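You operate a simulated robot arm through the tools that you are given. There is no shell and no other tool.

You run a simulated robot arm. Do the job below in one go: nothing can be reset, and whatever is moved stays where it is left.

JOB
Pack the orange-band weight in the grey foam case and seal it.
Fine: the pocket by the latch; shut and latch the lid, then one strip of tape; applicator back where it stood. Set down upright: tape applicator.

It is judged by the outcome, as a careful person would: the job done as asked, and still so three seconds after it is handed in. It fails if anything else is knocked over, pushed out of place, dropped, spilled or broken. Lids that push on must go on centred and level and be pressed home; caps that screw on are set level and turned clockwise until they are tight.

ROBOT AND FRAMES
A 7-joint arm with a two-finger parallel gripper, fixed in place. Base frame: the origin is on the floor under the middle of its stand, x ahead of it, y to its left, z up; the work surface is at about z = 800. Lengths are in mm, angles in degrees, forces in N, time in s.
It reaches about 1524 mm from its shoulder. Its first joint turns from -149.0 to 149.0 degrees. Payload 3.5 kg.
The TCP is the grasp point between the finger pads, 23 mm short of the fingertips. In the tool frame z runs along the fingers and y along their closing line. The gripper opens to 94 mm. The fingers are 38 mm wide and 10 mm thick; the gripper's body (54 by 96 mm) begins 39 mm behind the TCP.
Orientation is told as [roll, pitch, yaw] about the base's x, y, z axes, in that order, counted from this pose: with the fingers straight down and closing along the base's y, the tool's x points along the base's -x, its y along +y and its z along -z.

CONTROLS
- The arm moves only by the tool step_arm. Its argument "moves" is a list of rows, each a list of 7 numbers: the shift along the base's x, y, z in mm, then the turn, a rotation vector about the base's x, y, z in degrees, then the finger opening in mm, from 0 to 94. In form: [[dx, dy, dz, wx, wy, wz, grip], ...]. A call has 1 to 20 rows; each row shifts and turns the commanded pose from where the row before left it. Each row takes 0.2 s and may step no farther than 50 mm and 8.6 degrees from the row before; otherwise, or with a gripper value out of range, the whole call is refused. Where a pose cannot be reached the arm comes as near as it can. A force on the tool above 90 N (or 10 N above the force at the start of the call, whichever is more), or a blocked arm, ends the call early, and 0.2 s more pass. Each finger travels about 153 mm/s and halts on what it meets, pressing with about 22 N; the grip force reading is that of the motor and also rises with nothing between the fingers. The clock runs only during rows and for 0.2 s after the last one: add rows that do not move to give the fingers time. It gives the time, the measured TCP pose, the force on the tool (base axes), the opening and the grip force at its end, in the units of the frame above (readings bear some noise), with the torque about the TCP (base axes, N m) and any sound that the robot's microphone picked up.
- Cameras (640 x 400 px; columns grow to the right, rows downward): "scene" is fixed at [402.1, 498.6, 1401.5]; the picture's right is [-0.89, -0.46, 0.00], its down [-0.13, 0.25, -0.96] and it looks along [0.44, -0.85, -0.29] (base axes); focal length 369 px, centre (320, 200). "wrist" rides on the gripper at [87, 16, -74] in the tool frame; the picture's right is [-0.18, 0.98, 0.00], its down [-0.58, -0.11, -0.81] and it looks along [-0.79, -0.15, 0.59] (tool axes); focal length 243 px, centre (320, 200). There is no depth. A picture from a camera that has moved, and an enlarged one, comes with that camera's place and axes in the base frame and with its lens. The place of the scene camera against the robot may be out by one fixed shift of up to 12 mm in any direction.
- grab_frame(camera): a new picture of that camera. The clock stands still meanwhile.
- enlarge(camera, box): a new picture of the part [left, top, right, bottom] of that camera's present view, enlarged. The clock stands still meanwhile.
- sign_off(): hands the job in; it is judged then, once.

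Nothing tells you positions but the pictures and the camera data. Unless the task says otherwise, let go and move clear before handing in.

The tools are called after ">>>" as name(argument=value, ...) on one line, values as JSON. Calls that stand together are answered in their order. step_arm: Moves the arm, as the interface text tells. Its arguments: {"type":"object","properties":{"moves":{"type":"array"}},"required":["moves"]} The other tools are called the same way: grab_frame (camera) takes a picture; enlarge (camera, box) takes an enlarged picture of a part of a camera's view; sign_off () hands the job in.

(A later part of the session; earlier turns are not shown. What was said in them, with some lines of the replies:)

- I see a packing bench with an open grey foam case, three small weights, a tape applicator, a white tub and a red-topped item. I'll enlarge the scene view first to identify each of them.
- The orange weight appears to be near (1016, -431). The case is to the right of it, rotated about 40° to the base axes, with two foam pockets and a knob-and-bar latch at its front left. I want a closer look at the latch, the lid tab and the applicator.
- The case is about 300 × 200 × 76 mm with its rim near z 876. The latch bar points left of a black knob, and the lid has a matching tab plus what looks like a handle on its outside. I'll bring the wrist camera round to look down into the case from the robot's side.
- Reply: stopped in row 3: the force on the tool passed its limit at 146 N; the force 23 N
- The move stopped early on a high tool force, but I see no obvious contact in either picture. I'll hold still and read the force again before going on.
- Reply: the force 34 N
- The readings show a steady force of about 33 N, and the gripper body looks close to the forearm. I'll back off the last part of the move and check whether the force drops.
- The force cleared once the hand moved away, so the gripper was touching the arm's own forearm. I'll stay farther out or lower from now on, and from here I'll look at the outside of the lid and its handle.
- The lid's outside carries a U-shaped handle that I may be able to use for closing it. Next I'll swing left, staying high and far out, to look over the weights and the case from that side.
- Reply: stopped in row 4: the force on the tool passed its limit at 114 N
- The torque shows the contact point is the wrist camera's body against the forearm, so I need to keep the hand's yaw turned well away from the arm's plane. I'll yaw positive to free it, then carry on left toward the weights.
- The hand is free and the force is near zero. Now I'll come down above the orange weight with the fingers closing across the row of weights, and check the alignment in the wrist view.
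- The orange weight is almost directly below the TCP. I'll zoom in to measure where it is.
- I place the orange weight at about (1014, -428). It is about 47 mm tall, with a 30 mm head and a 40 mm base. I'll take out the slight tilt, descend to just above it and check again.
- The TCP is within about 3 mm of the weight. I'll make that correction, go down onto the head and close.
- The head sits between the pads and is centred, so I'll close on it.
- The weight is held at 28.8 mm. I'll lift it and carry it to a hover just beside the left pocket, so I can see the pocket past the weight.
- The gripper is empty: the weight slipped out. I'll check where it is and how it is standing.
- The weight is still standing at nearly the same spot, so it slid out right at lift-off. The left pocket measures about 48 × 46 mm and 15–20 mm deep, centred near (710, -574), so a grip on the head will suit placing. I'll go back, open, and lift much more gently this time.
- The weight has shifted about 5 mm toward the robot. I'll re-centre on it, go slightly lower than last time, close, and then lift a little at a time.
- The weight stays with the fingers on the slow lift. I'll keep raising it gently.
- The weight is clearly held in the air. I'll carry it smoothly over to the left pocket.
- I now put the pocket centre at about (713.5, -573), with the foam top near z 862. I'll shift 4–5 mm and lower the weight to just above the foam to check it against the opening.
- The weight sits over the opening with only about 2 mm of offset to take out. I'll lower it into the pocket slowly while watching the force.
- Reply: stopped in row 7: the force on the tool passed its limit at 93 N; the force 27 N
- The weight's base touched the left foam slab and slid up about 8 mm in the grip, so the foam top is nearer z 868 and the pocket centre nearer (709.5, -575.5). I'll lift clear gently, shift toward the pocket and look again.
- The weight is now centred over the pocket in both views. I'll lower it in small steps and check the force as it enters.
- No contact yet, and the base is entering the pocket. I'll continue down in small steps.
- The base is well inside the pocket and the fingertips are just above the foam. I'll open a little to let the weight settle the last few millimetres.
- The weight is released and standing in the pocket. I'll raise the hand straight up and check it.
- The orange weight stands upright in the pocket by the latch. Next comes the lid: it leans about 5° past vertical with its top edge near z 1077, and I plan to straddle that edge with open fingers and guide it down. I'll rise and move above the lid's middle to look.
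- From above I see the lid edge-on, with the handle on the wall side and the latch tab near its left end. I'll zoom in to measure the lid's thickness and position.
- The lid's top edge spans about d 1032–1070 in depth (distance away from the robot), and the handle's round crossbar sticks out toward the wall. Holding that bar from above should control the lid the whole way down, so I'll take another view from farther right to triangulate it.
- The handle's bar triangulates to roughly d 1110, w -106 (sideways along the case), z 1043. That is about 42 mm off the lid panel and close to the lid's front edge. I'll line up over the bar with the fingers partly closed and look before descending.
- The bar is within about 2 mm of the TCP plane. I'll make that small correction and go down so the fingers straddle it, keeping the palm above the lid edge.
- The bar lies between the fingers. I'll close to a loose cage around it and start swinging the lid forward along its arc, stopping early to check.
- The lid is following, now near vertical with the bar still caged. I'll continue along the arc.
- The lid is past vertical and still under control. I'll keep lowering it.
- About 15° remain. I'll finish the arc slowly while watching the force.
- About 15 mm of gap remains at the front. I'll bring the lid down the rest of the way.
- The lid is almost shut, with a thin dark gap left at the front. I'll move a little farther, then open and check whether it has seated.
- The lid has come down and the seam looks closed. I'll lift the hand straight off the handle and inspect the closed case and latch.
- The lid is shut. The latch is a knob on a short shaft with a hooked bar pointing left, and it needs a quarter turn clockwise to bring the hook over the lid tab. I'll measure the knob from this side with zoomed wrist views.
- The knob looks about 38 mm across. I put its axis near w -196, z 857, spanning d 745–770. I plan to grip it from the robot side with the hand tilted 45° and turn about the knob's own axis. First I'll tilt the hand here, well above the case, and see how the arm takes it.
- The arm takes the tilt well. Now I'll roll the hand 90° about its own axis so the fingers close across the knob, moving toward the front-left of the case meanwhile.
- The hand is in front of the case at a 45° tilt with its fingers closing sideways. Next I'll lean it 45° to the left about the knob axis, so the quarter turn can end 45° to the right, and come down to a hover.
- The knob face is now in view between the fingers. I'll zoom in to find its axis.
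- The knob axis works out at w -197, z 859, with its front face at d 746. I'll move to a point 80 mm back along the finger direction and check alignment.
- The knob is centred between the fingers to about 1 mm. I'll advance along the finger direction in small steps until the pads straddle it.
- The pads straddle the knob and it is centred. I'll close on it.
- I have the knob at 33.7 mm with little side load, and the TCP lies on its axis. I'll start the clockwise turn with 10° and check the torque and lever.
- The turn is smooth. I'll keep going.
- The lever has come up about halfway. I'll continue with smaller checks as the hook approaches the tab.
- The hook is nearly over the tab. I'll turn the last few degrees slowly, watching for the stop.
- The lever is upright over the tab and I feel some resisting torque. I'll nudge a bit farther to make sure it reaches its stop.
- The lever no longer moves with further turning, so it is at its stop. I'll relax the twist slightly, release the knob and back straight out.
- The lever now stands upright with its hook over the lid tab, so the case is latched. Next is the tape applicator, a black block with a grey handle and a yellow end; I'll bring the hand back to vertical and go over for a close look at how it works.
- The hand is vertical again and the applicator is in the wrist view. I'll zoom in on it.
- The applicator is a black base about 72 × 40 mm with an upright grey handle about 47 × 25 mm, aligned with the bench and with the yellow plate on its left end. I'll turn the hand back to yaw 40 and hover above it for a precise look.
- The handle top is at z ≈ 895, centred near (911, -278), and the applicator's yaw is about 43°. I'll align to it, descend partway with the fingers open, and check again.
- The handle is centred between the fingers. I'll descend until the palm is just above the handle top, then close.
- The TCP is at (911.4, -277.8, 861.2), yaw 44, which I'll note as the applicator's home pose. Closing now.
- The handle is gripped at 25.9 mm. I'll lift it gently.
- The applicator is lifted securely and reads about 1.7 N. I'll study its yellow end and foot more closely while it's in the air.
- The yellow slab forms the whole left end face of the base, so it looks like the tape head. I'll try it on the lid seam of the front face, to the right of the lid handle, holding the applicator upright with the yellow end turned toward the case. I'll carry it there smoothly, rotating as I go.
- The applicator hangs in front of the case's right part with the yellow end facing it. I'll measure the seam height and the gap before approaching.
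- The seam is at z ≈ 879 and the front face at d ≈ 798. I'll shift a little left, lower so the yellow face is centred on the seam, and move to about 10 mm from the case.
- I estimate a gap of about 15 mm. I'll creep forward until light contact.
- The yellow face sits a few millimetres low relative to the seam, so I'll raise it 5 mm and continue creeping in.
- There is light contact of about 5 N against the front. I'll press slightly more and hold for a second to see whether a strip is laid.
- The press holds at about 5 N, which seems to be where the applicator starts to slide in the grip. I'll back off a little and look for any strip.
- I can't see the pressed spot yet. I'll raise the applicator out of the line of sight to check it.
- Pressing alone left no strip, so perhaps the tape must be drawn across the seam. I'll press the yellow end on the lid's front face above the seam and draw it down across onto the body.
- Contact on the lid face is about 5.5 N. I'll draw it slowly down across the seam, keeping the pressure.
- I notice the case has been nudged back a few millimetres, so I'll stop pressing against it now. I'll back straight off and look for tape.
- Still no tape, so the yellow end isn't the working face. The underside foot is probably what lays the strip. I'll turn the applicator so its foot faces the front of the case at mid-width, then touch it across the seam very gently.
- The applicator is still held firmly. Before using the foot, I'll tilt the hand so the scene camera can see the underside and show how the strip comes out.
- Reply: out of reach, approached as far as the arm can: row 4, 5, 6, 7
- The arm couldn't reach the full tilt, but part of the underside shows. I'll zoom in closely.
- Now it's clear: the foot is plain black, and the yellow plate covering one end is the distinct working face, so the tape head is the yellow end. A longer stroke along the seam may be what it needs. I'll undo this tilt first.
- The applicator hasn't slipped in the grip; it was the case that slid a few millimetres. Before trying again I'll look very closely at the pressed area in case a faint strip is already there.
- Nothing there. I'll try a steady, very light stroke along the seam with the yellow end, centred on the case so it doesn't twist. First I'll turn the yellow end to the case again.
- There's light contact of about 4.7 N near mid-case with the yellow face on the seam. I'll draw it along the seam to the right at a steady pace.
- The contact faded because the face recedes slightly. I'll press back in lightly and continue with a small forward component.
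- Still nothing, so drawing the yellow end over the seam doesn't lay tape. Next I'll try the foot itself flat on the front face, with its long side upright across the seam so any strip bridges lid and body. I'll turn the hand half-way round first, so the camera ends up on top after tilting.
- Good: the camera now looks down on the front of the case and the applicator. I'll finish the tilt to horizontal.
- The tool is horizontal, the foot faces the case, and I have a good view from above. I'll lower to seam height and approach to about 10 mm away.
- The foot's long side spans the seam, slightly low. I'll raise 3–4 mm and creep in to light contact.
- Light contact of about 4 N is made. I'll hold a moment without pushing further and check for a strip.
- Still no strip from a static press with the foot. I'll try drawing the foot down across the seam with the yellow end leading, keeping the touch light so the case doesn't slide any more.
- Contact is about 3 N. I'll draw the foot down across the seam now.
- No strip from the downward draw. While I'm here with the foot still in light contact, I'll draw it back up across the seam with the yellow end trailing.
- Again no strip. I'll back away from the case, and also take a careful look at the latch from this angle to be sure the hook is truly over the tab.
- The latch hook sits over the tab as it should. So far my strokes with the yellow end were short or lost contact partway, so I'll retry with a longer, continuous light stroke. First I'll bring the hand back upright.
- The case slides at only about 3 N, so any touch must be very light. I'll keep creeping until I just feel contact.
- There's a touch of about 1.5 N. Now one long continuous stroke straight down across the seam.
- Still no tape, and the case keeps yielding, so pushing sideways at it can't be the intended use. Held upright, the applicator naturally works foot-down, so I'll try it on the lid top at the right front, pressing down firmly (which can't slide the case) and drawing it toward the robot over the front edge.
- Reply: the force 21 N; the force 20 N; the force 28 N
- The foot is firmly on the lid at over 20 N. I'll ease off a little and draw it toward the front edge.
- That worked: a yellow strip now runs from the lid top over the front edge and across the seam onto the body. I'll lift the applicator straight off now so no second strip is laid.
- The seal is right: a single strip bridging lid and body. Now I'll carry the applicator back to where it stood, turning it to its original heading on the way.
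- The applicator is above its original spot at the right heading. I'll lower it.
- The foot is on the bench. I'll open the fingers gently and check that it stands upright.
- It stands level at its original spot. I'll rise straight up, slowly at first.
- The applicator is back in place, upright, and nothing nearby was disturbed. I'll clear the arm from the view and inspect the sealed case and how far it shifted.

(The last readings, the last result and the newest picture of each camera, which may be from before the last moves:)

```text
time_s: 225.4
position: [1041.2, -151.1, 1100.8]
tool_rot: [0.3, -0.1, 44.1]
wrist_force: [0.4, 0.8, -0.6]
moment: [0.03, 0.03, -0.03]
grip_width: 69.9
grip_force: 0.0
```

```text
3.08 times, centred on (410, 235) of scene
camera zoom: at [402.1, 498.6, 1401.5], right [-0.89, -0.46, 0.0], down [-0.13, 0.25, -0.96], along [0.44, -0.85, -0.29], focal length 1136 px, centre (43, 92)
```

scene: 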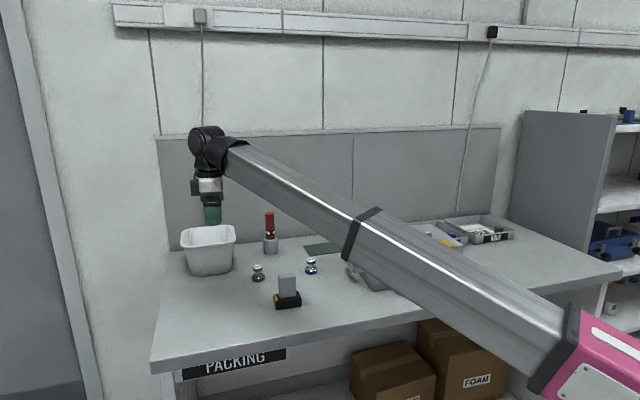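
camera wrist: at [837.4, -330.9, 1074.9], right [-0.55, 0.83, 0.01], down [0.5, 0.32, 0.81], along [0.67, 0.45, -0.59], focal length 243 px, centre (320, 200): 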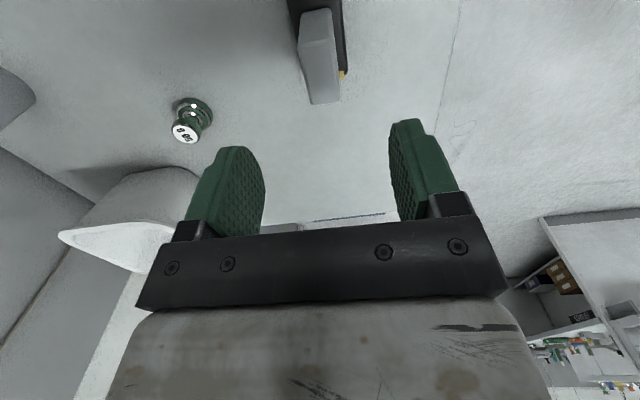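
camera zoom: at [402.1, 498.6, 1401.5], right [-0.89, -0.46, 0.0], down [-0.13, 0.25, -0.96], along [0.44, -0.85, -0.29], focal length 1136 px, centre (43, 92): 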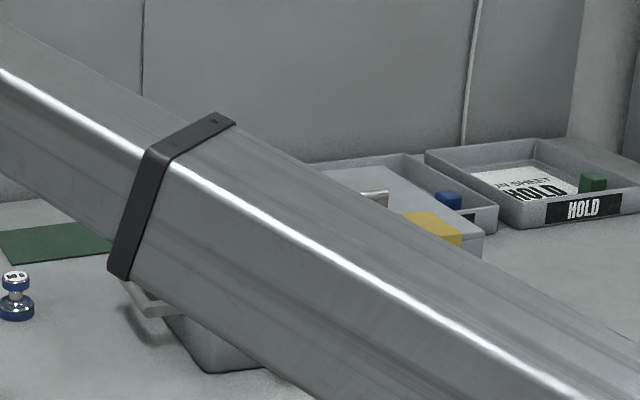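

The arm blocks the view of the case, so I'll swing it over behind the case at a safe height to inspect everything.

>>> step_arm(moves=[[-18.8, -39.3, 10, 0, 0, 0, 70], [-18.8, -39.3, 10, 0, 0, 0, 70], [-18.8, -39.3, 10, 0, 0, 0, 70], [-18.8, -39.3, 10, 0, 0, 0, 70], [-18.8, -39.3, 10, 0, 0, 0, 70], [-18.8, -39.3, 10, 0, 0, 0, 70], [-18.8, -39.3, 10, 0, 0, 0, 70], [-18.8, -39.3, 5, 0, 0, 0, 70], [-18.8, -39.3, 5, 0, 0, 0, 70], [-18.8, -39.3, 0, 0, 0, 0, 70], [-18.8, -39.3, 0, 0, 0, 0, 70], [-18.8, -39.3, 0, 0, 0, 0, 70], [-18.8, -39.3, 0, 0, 0, 0, 70], [-18.8, -39.3, 0, 0, 0, 0, 70], [-18.8, -39.3, 0, 0, 0, 0, 70], [0, 0, 0, 0, 0, 0, 70]])

>>> grab_frame(camera="scene")

>>> enlarge(camera="scene", box=[330, 170, 490, 300])

>>> grab_frame(camera="wrist")

```text
time_s: 228.8
position: [758.3, -741.2, 1178.7]
tool_rot: [0.3, -0.1, 44.0]
wrist_force: [-0.3, -0.3, -0.1]
moment: [0.01, 0.0, -0.01]
grip_width: 70.3
grip_force: 0.0
```

```text
taken
```

scene: 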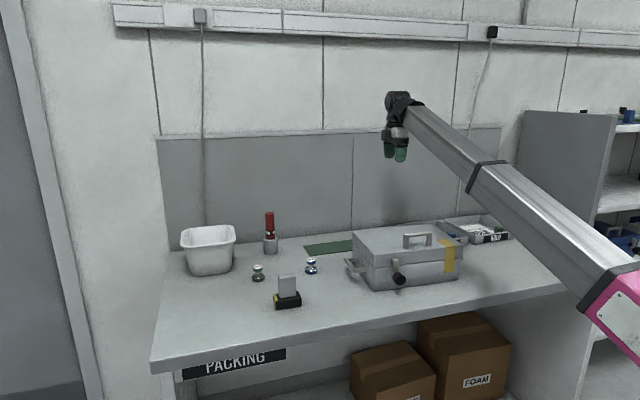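

```text
3.08 times, centred on (410, 235) of scene
camera zoom: at [402.1, 498.6, 1401.5], right [-0.89, -0.46, 0.0], down [-0.13, 0.25, -0.96], along [0.44, -0.85, -0.29], focal length 1136 px, centre (43, 92)
```

zoom: 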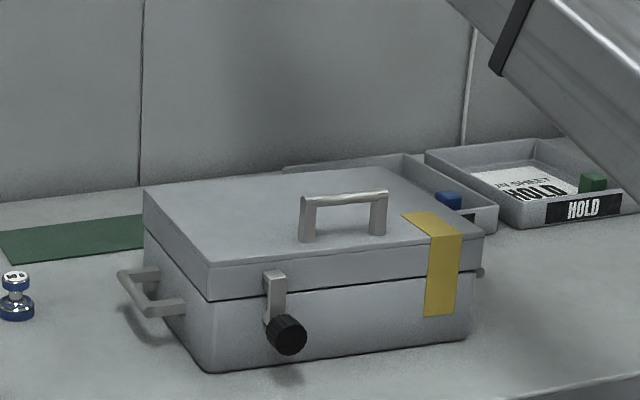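

```text
taken
camera wrist: at [685.7, -791.1, 1253.5], right [-0.55, 0.83, 0.01], down [0.5, 0.32, 0.81], along [0.67, 0.45, -0.59], focal length 243 px, centre (320, 200)
```

wrist: 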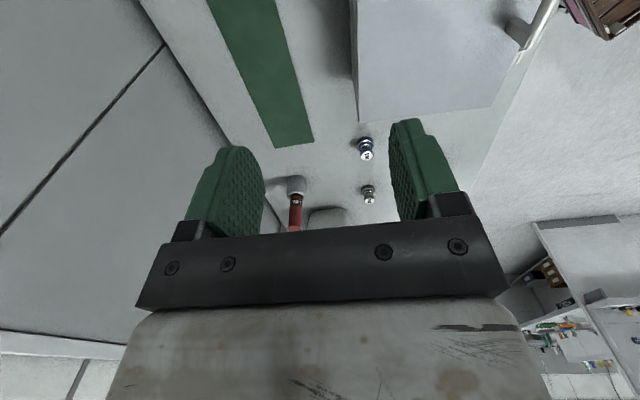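

Everything looks right: lid shut, latch upright, one strip across the seam. The case, however, sits about 14 mm farther back than it began. I'll carefully nudge it back from behind with closed fingers, low on the lid's back face and well clear of the handle and tape.

>>> step_arm(moves=[[3, -4, -10, 0, 0, -1.8, 30], [3.4, -4, -25, 0, 0, -1.8, 0], [0, 0, -40, 0, 0, 0, 0], [0, 0, -40, 0, 0, 0, 0], [0, 0, -40, 0, 0, 0, 0], [0, 0, -40, 0, 0, 0, 0], [0, 0, -30, 0, 0, 0, 0], [0, 0, 0, 0, 0, 0, 0]])

>>> grab_frame(camera="wrist")

>>> enlarge(camera="scene", box=[330, 150, 490, 280])

```text
time_s: 230.6
position: [764.1, -749.6, 954.3]
tool_rot: [0.3, -0.2, 40.4]
wrist_force: [-0.2, -0.1, 0.0]
moment: [0.0, 0.0, 0.0]
grip_width: 0.0
grip_force: 22.4
```

```text
taken
camera wrist: at [688.6, -794.0, 1029.4], right [-0.5, 0.87, 0.01], down [0.52, 0.29, 0.81], along [0.7, 0.4, -0.59], focal length 243 px, centre (320, 200)
```

wrist: 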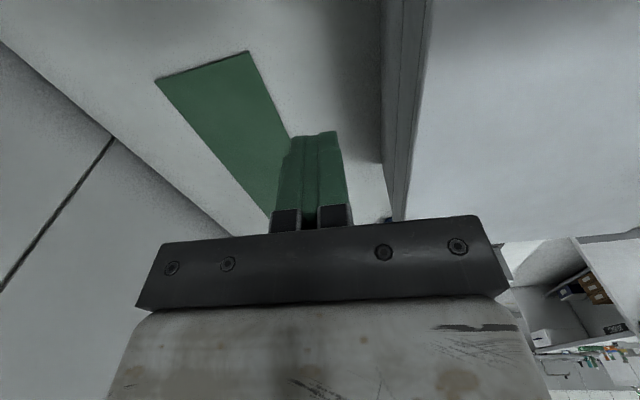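

```text
3.08 times, centred on (410, 215) of scene
camera zoom: at [402.1, 498.6, 1401.5], right [-0.89, -0.46, 0.0], down [-0.13, 0.25, -0.96], along [0.44, -0.85, -0.29], focal length 1136 px, centre (43, 154)
```

zoom: 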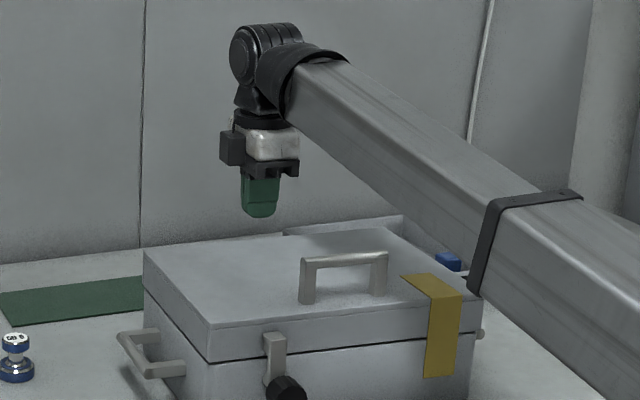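

The fingers are about 39 mm behind the lid's back edge. I'll go down to contact height and approach.

>>> step_arm(moves=[[0, 0, -20, 0, 0, 0, 0], [0, 0, -20, 0, 0, 0, 0], [0, 0, -14, 0, 0, 0, 0], [-6.4, 7.7, 0, 0, 0, 0, 0], [-6.4, 7.7, 0, 0, 0, 0, 0], [-5.1, 6.1, 0, 0, 0, 0, 0], [0, 0, 0, 0, 0, 0, 0]])

>>> grab_frame(camera="wrist")

>>> enlarge(camera="scene", box=[330, 170, 490, 300])

```text
time_s: 232.2
position: [747.5, -727.3, 901.4]
tool_rot: [0.3, 0.0, 40.4]
wrist_force: [-0.1, 0.1, 0.0]
moment: [-0.01, 0.0, 0.02]
grip_width: 0.1
grip_force: 22.4
```

```text
taken
camera wrist: at [670.9, -771.4, 976.0], right [-0.5, 0.87, 0.01], down [0.52, 0.29, 0.81], along [0.7, 0.4, -0.59], focal length 243 px, centre (320, 200)
```

wrist: 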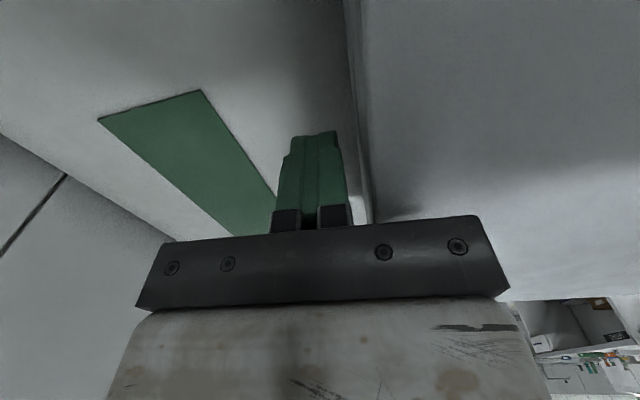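

```text
3.08 times, centred on (410, 235) of scene
camera zoom: at [402.1, 498.6, 1401.5], right [-0.89, -0.46, 0.0], down [-0.13, 0.25, -0.96], along [0.44, -0.85, -0.29], focal length 1136 px, centre (43, 92)
```

zoom: 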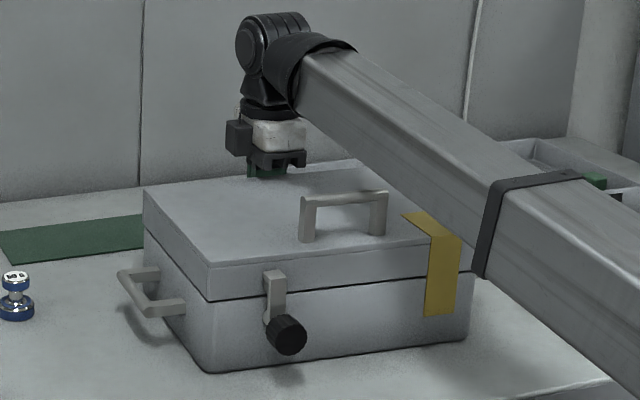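

>>> step_arm(moves=[[-1.9, 2.3, 0, 0, 0, 0, 0], [-1.9, 2.3, 0, 0, 0, 0, 0], [-1.3, 1.5, 0, 0, 0, 0, 0], [0, 0, 0, 0, 0, 0, 0]])

>>> step_arm(moves=[[-0.7, 0.8, 0, 0, 0, 0, 0], [-0.7, 0.8, 0, 0, 0, 0, 0], [0, 0, 0, 0, 0, 0, 0]])

>>> step_arm(moves=[[-0.7, 0.8, 0, 0, 0, 0, 0], [-0.7, 0.8, 0, 0, 0, 0, 0], [0, 0, 0, 0, 0, 0, 0]])

```text
time_s: 233.2
position: [742.6, -720.4, 901.0]
tool_rot: [0.3, 0.0, 40.4]
wrist_force: [0.3, -0.3, -0.4]
moment: [-0.01, 0.02, -0.01]
grip_width: 0.3
grip_force: 22.1
```

```text
time_s: 234.0
position: [740.7, -719.6, 901.5]
tool_rot: [0.2, -0.1, 40.4]
wrist_force: [2.8, -3.5, 0.7]
moment: [0.03, 0.02, 0.09]
grip_width: 0.1
grip_force: 22.1
```

```text
time_s: 234.8
position: [740.1, -717.6, 900.7]
tool_rot: [0.3, -0.1, 40.5]
wrist_force: [2.0, -3.5, 0.1]
moment: [0.0, 0.0, 0.09]
grip_width: 0.1
grip_force: 22.1
```

Contact is at about 4 N and the case is sliding smoothly. I'll continue the nudge about 10 mm more.

>>> step_arm(moves=[[-0.9, 1.07, 0, 0, 0, 0, 0], [-0.9, 1.07, 0, 0, 0, 0, 0], [-0.9, 1.07, 0, 0, 0, 0, 0], [-0.9, 1.07, 0, 0, 0, 0, 0], [0, 0, 0, 0, 0, 0, 0]])

>>> step_arm(moves=[[-0.9, 1.07, 0, 0, 0, 0, 0], [-0.9, 1.07, 0, 0, 0, 0, 0], [-0.6, 0.75, 0, 0, 0, 0, 0], [0, 0, 0, 0, 0, 0, 0]])

>>> enlarge(camera="scene", box=[330, 170, 490, 300])

```text
time_s: 236.0
position: [736.4, -712.6, 900.5]
tool_rot: [0.2, -0.2, 40.4]
wrist_force: [1.3, -2.7, 1.0]
moment: [0.02, -0.02, 0.05]
grip_width: 0.2
grip_force: 21.9
```

```text
time_s: 237.0
position: [733.9, -709.2, 901.4]
tool_rot: [0.3, -0.2, 40.4]
wrist_force: [2.6, -3.2, 0.7]
moment: [-0.02, 0.0, 0.02]
grip_width: 0.1
grip_force: 22.0
```

```text
3.08 times, centred on (410, 235) of scene
camera zoom: at [402.1, 498.6, 1401.5], right [-0.89, -0.46, 0.0], down [-0.13, 0.25, -0.96], along [0.44, -0.85, -0.29], focal length 1136 px, centre (43, 92)
```

zoom: 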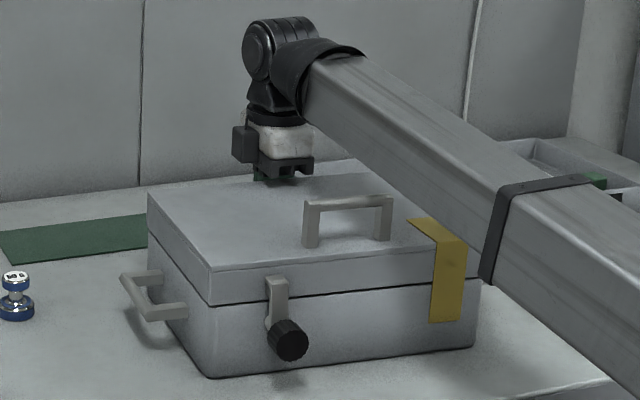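

The case is within about 3 mm of its original place. One last 2 mm nudge, then I'll back away and rise.

>>> step_arm(moves=[[-0.7, 0.8, 0, 0, 0, 0, 0], [-0.7, 0.8, 0, 0, 0, 0, 0], [0, 0, 0, 0, 0, 0, 0], [3.2, -3.8, 0, 0, 0, 0, 0], [6.4, -7.7, 0, 0, 0, 0, 0], [9.6, -11.5, 0, 0, 0, 0, 0], [9.6, -11.5, 10, 0, 0, 0, 0], [0, 0, 30, 0, 0, 0, 0], [0, 0, 40, 0, 0, 0, 0], [0, 0, 45, 0, 0, 0, 0], [0, 0, 45, 0, 0, 0, 30], [0, 0, 45, 0, 0, 0, 60], [0, 0, 45, 0, 0, 0, 60], [0, 0, 0, 0, 0, 0, 60]])

>>> grab_frame(camera="scene")

>>> enlarge(camera="scene", box=[330, 170, 490, 300])

>>> enlarge(camera="scene", box=[230, 200, 350, 320])

```text
time_s: 240.0
position: [760.2, -743.4, 1162.1]
tool_rot: [0.3, -0.1, 40.5]
wrist_force: [0.4, -0.5, 0.5]
moment: [0.01, 0.01, -0.01]
grip_width: 60.0
grip_force: 0.0
```

```text
taken
```

scene: 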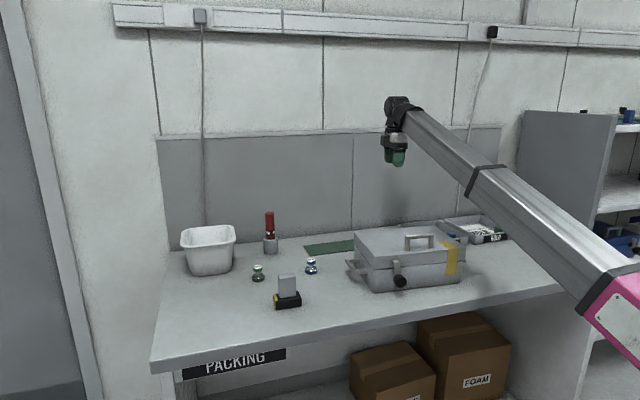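

```text
3.08 times, centred on (410, 235) of scene
camera zoom: at [402.1, 498.6, 1401.5], right [-0.89, -0.46, 0.0], down [-0.13, 0.25, -0.96], along [0.44, -0.85, -0.29], focal length 1136 px, centre (43, 92)
```

zoom: 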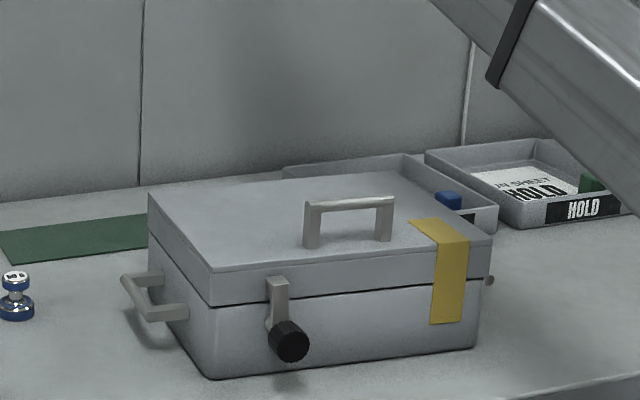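

```text
3.33 times, centred on (290, 260) of scene
camera zoom: at [402.1, 498.6, 1401.5], right [-0.89, -0.46, 0.0], down [-0.13, 0.25, -0.96], along [0.44, -0.85, -0.29], focal length 1230 px, centre (420, 0)
```

zoom: 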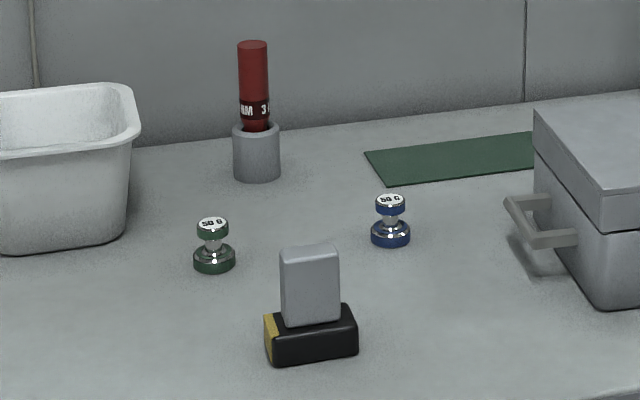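

Case, applicator, weights and everything else match their starting positions. I'll take one last close look at the latch and tape before handing in.

>>> enlarge(camera="scene", box=[375, 235, 475, 300])

```text
6.15 times, centred on (425, 268) of scene
camera zoom: at [402.1, 498.6, 1401.5], right [-0.89, -0.46, 0.0], down [-0.13, 0.25, -0.96], along [0.44, -0.85, -0.29], focal length 2272 px, centre (-326, -215)
```

zoom: 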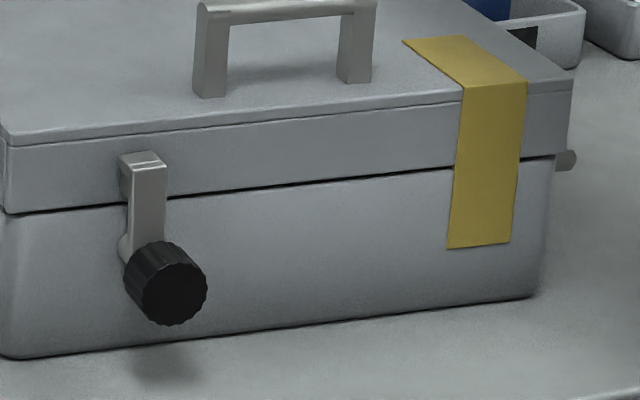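

The lid is shut and the latch lever stands upright over its tab. One strip of tape bridges lid and body, the applicator stands upright where it was, and the arm is clear, so I'm handing the job in.

>>> sign_off()

```text
The job is handed in.
```

The orange-band weight is packed in the pocket by the latch, and the case is shut, latched and sealed with one strip of tape. The strip runs from the lid top over the front edge onto the body. I handed the job in; no verdict came back.

- **Weight:** my first lift was too fast and the weight slid out of the fingers. It stayed standing on the bench, about 5 mm from where it was. I picked it up again slowly, and it was standing upright in the pocket when I closed the lid.
- **Latch:** the lever stands upright over the lid tab and stopped against its end stop. I heard no click.
- **Tape:** it took several tries to find how the applicator works. It lays tape when its foot is pressed down on the lid. My earlier tries against the front face laid nothing but pushed the case back about 14 mm.
- **Case position:** I nudged the case forward again from behind. In the camera view it now matches where it started, to within a few millimetres.
- **Applicator:** it is back on its original spot, upright and facing the same way.
- **Everything else:** the other weights, the tub, the red tool, the mat and the trays look undisturbed.
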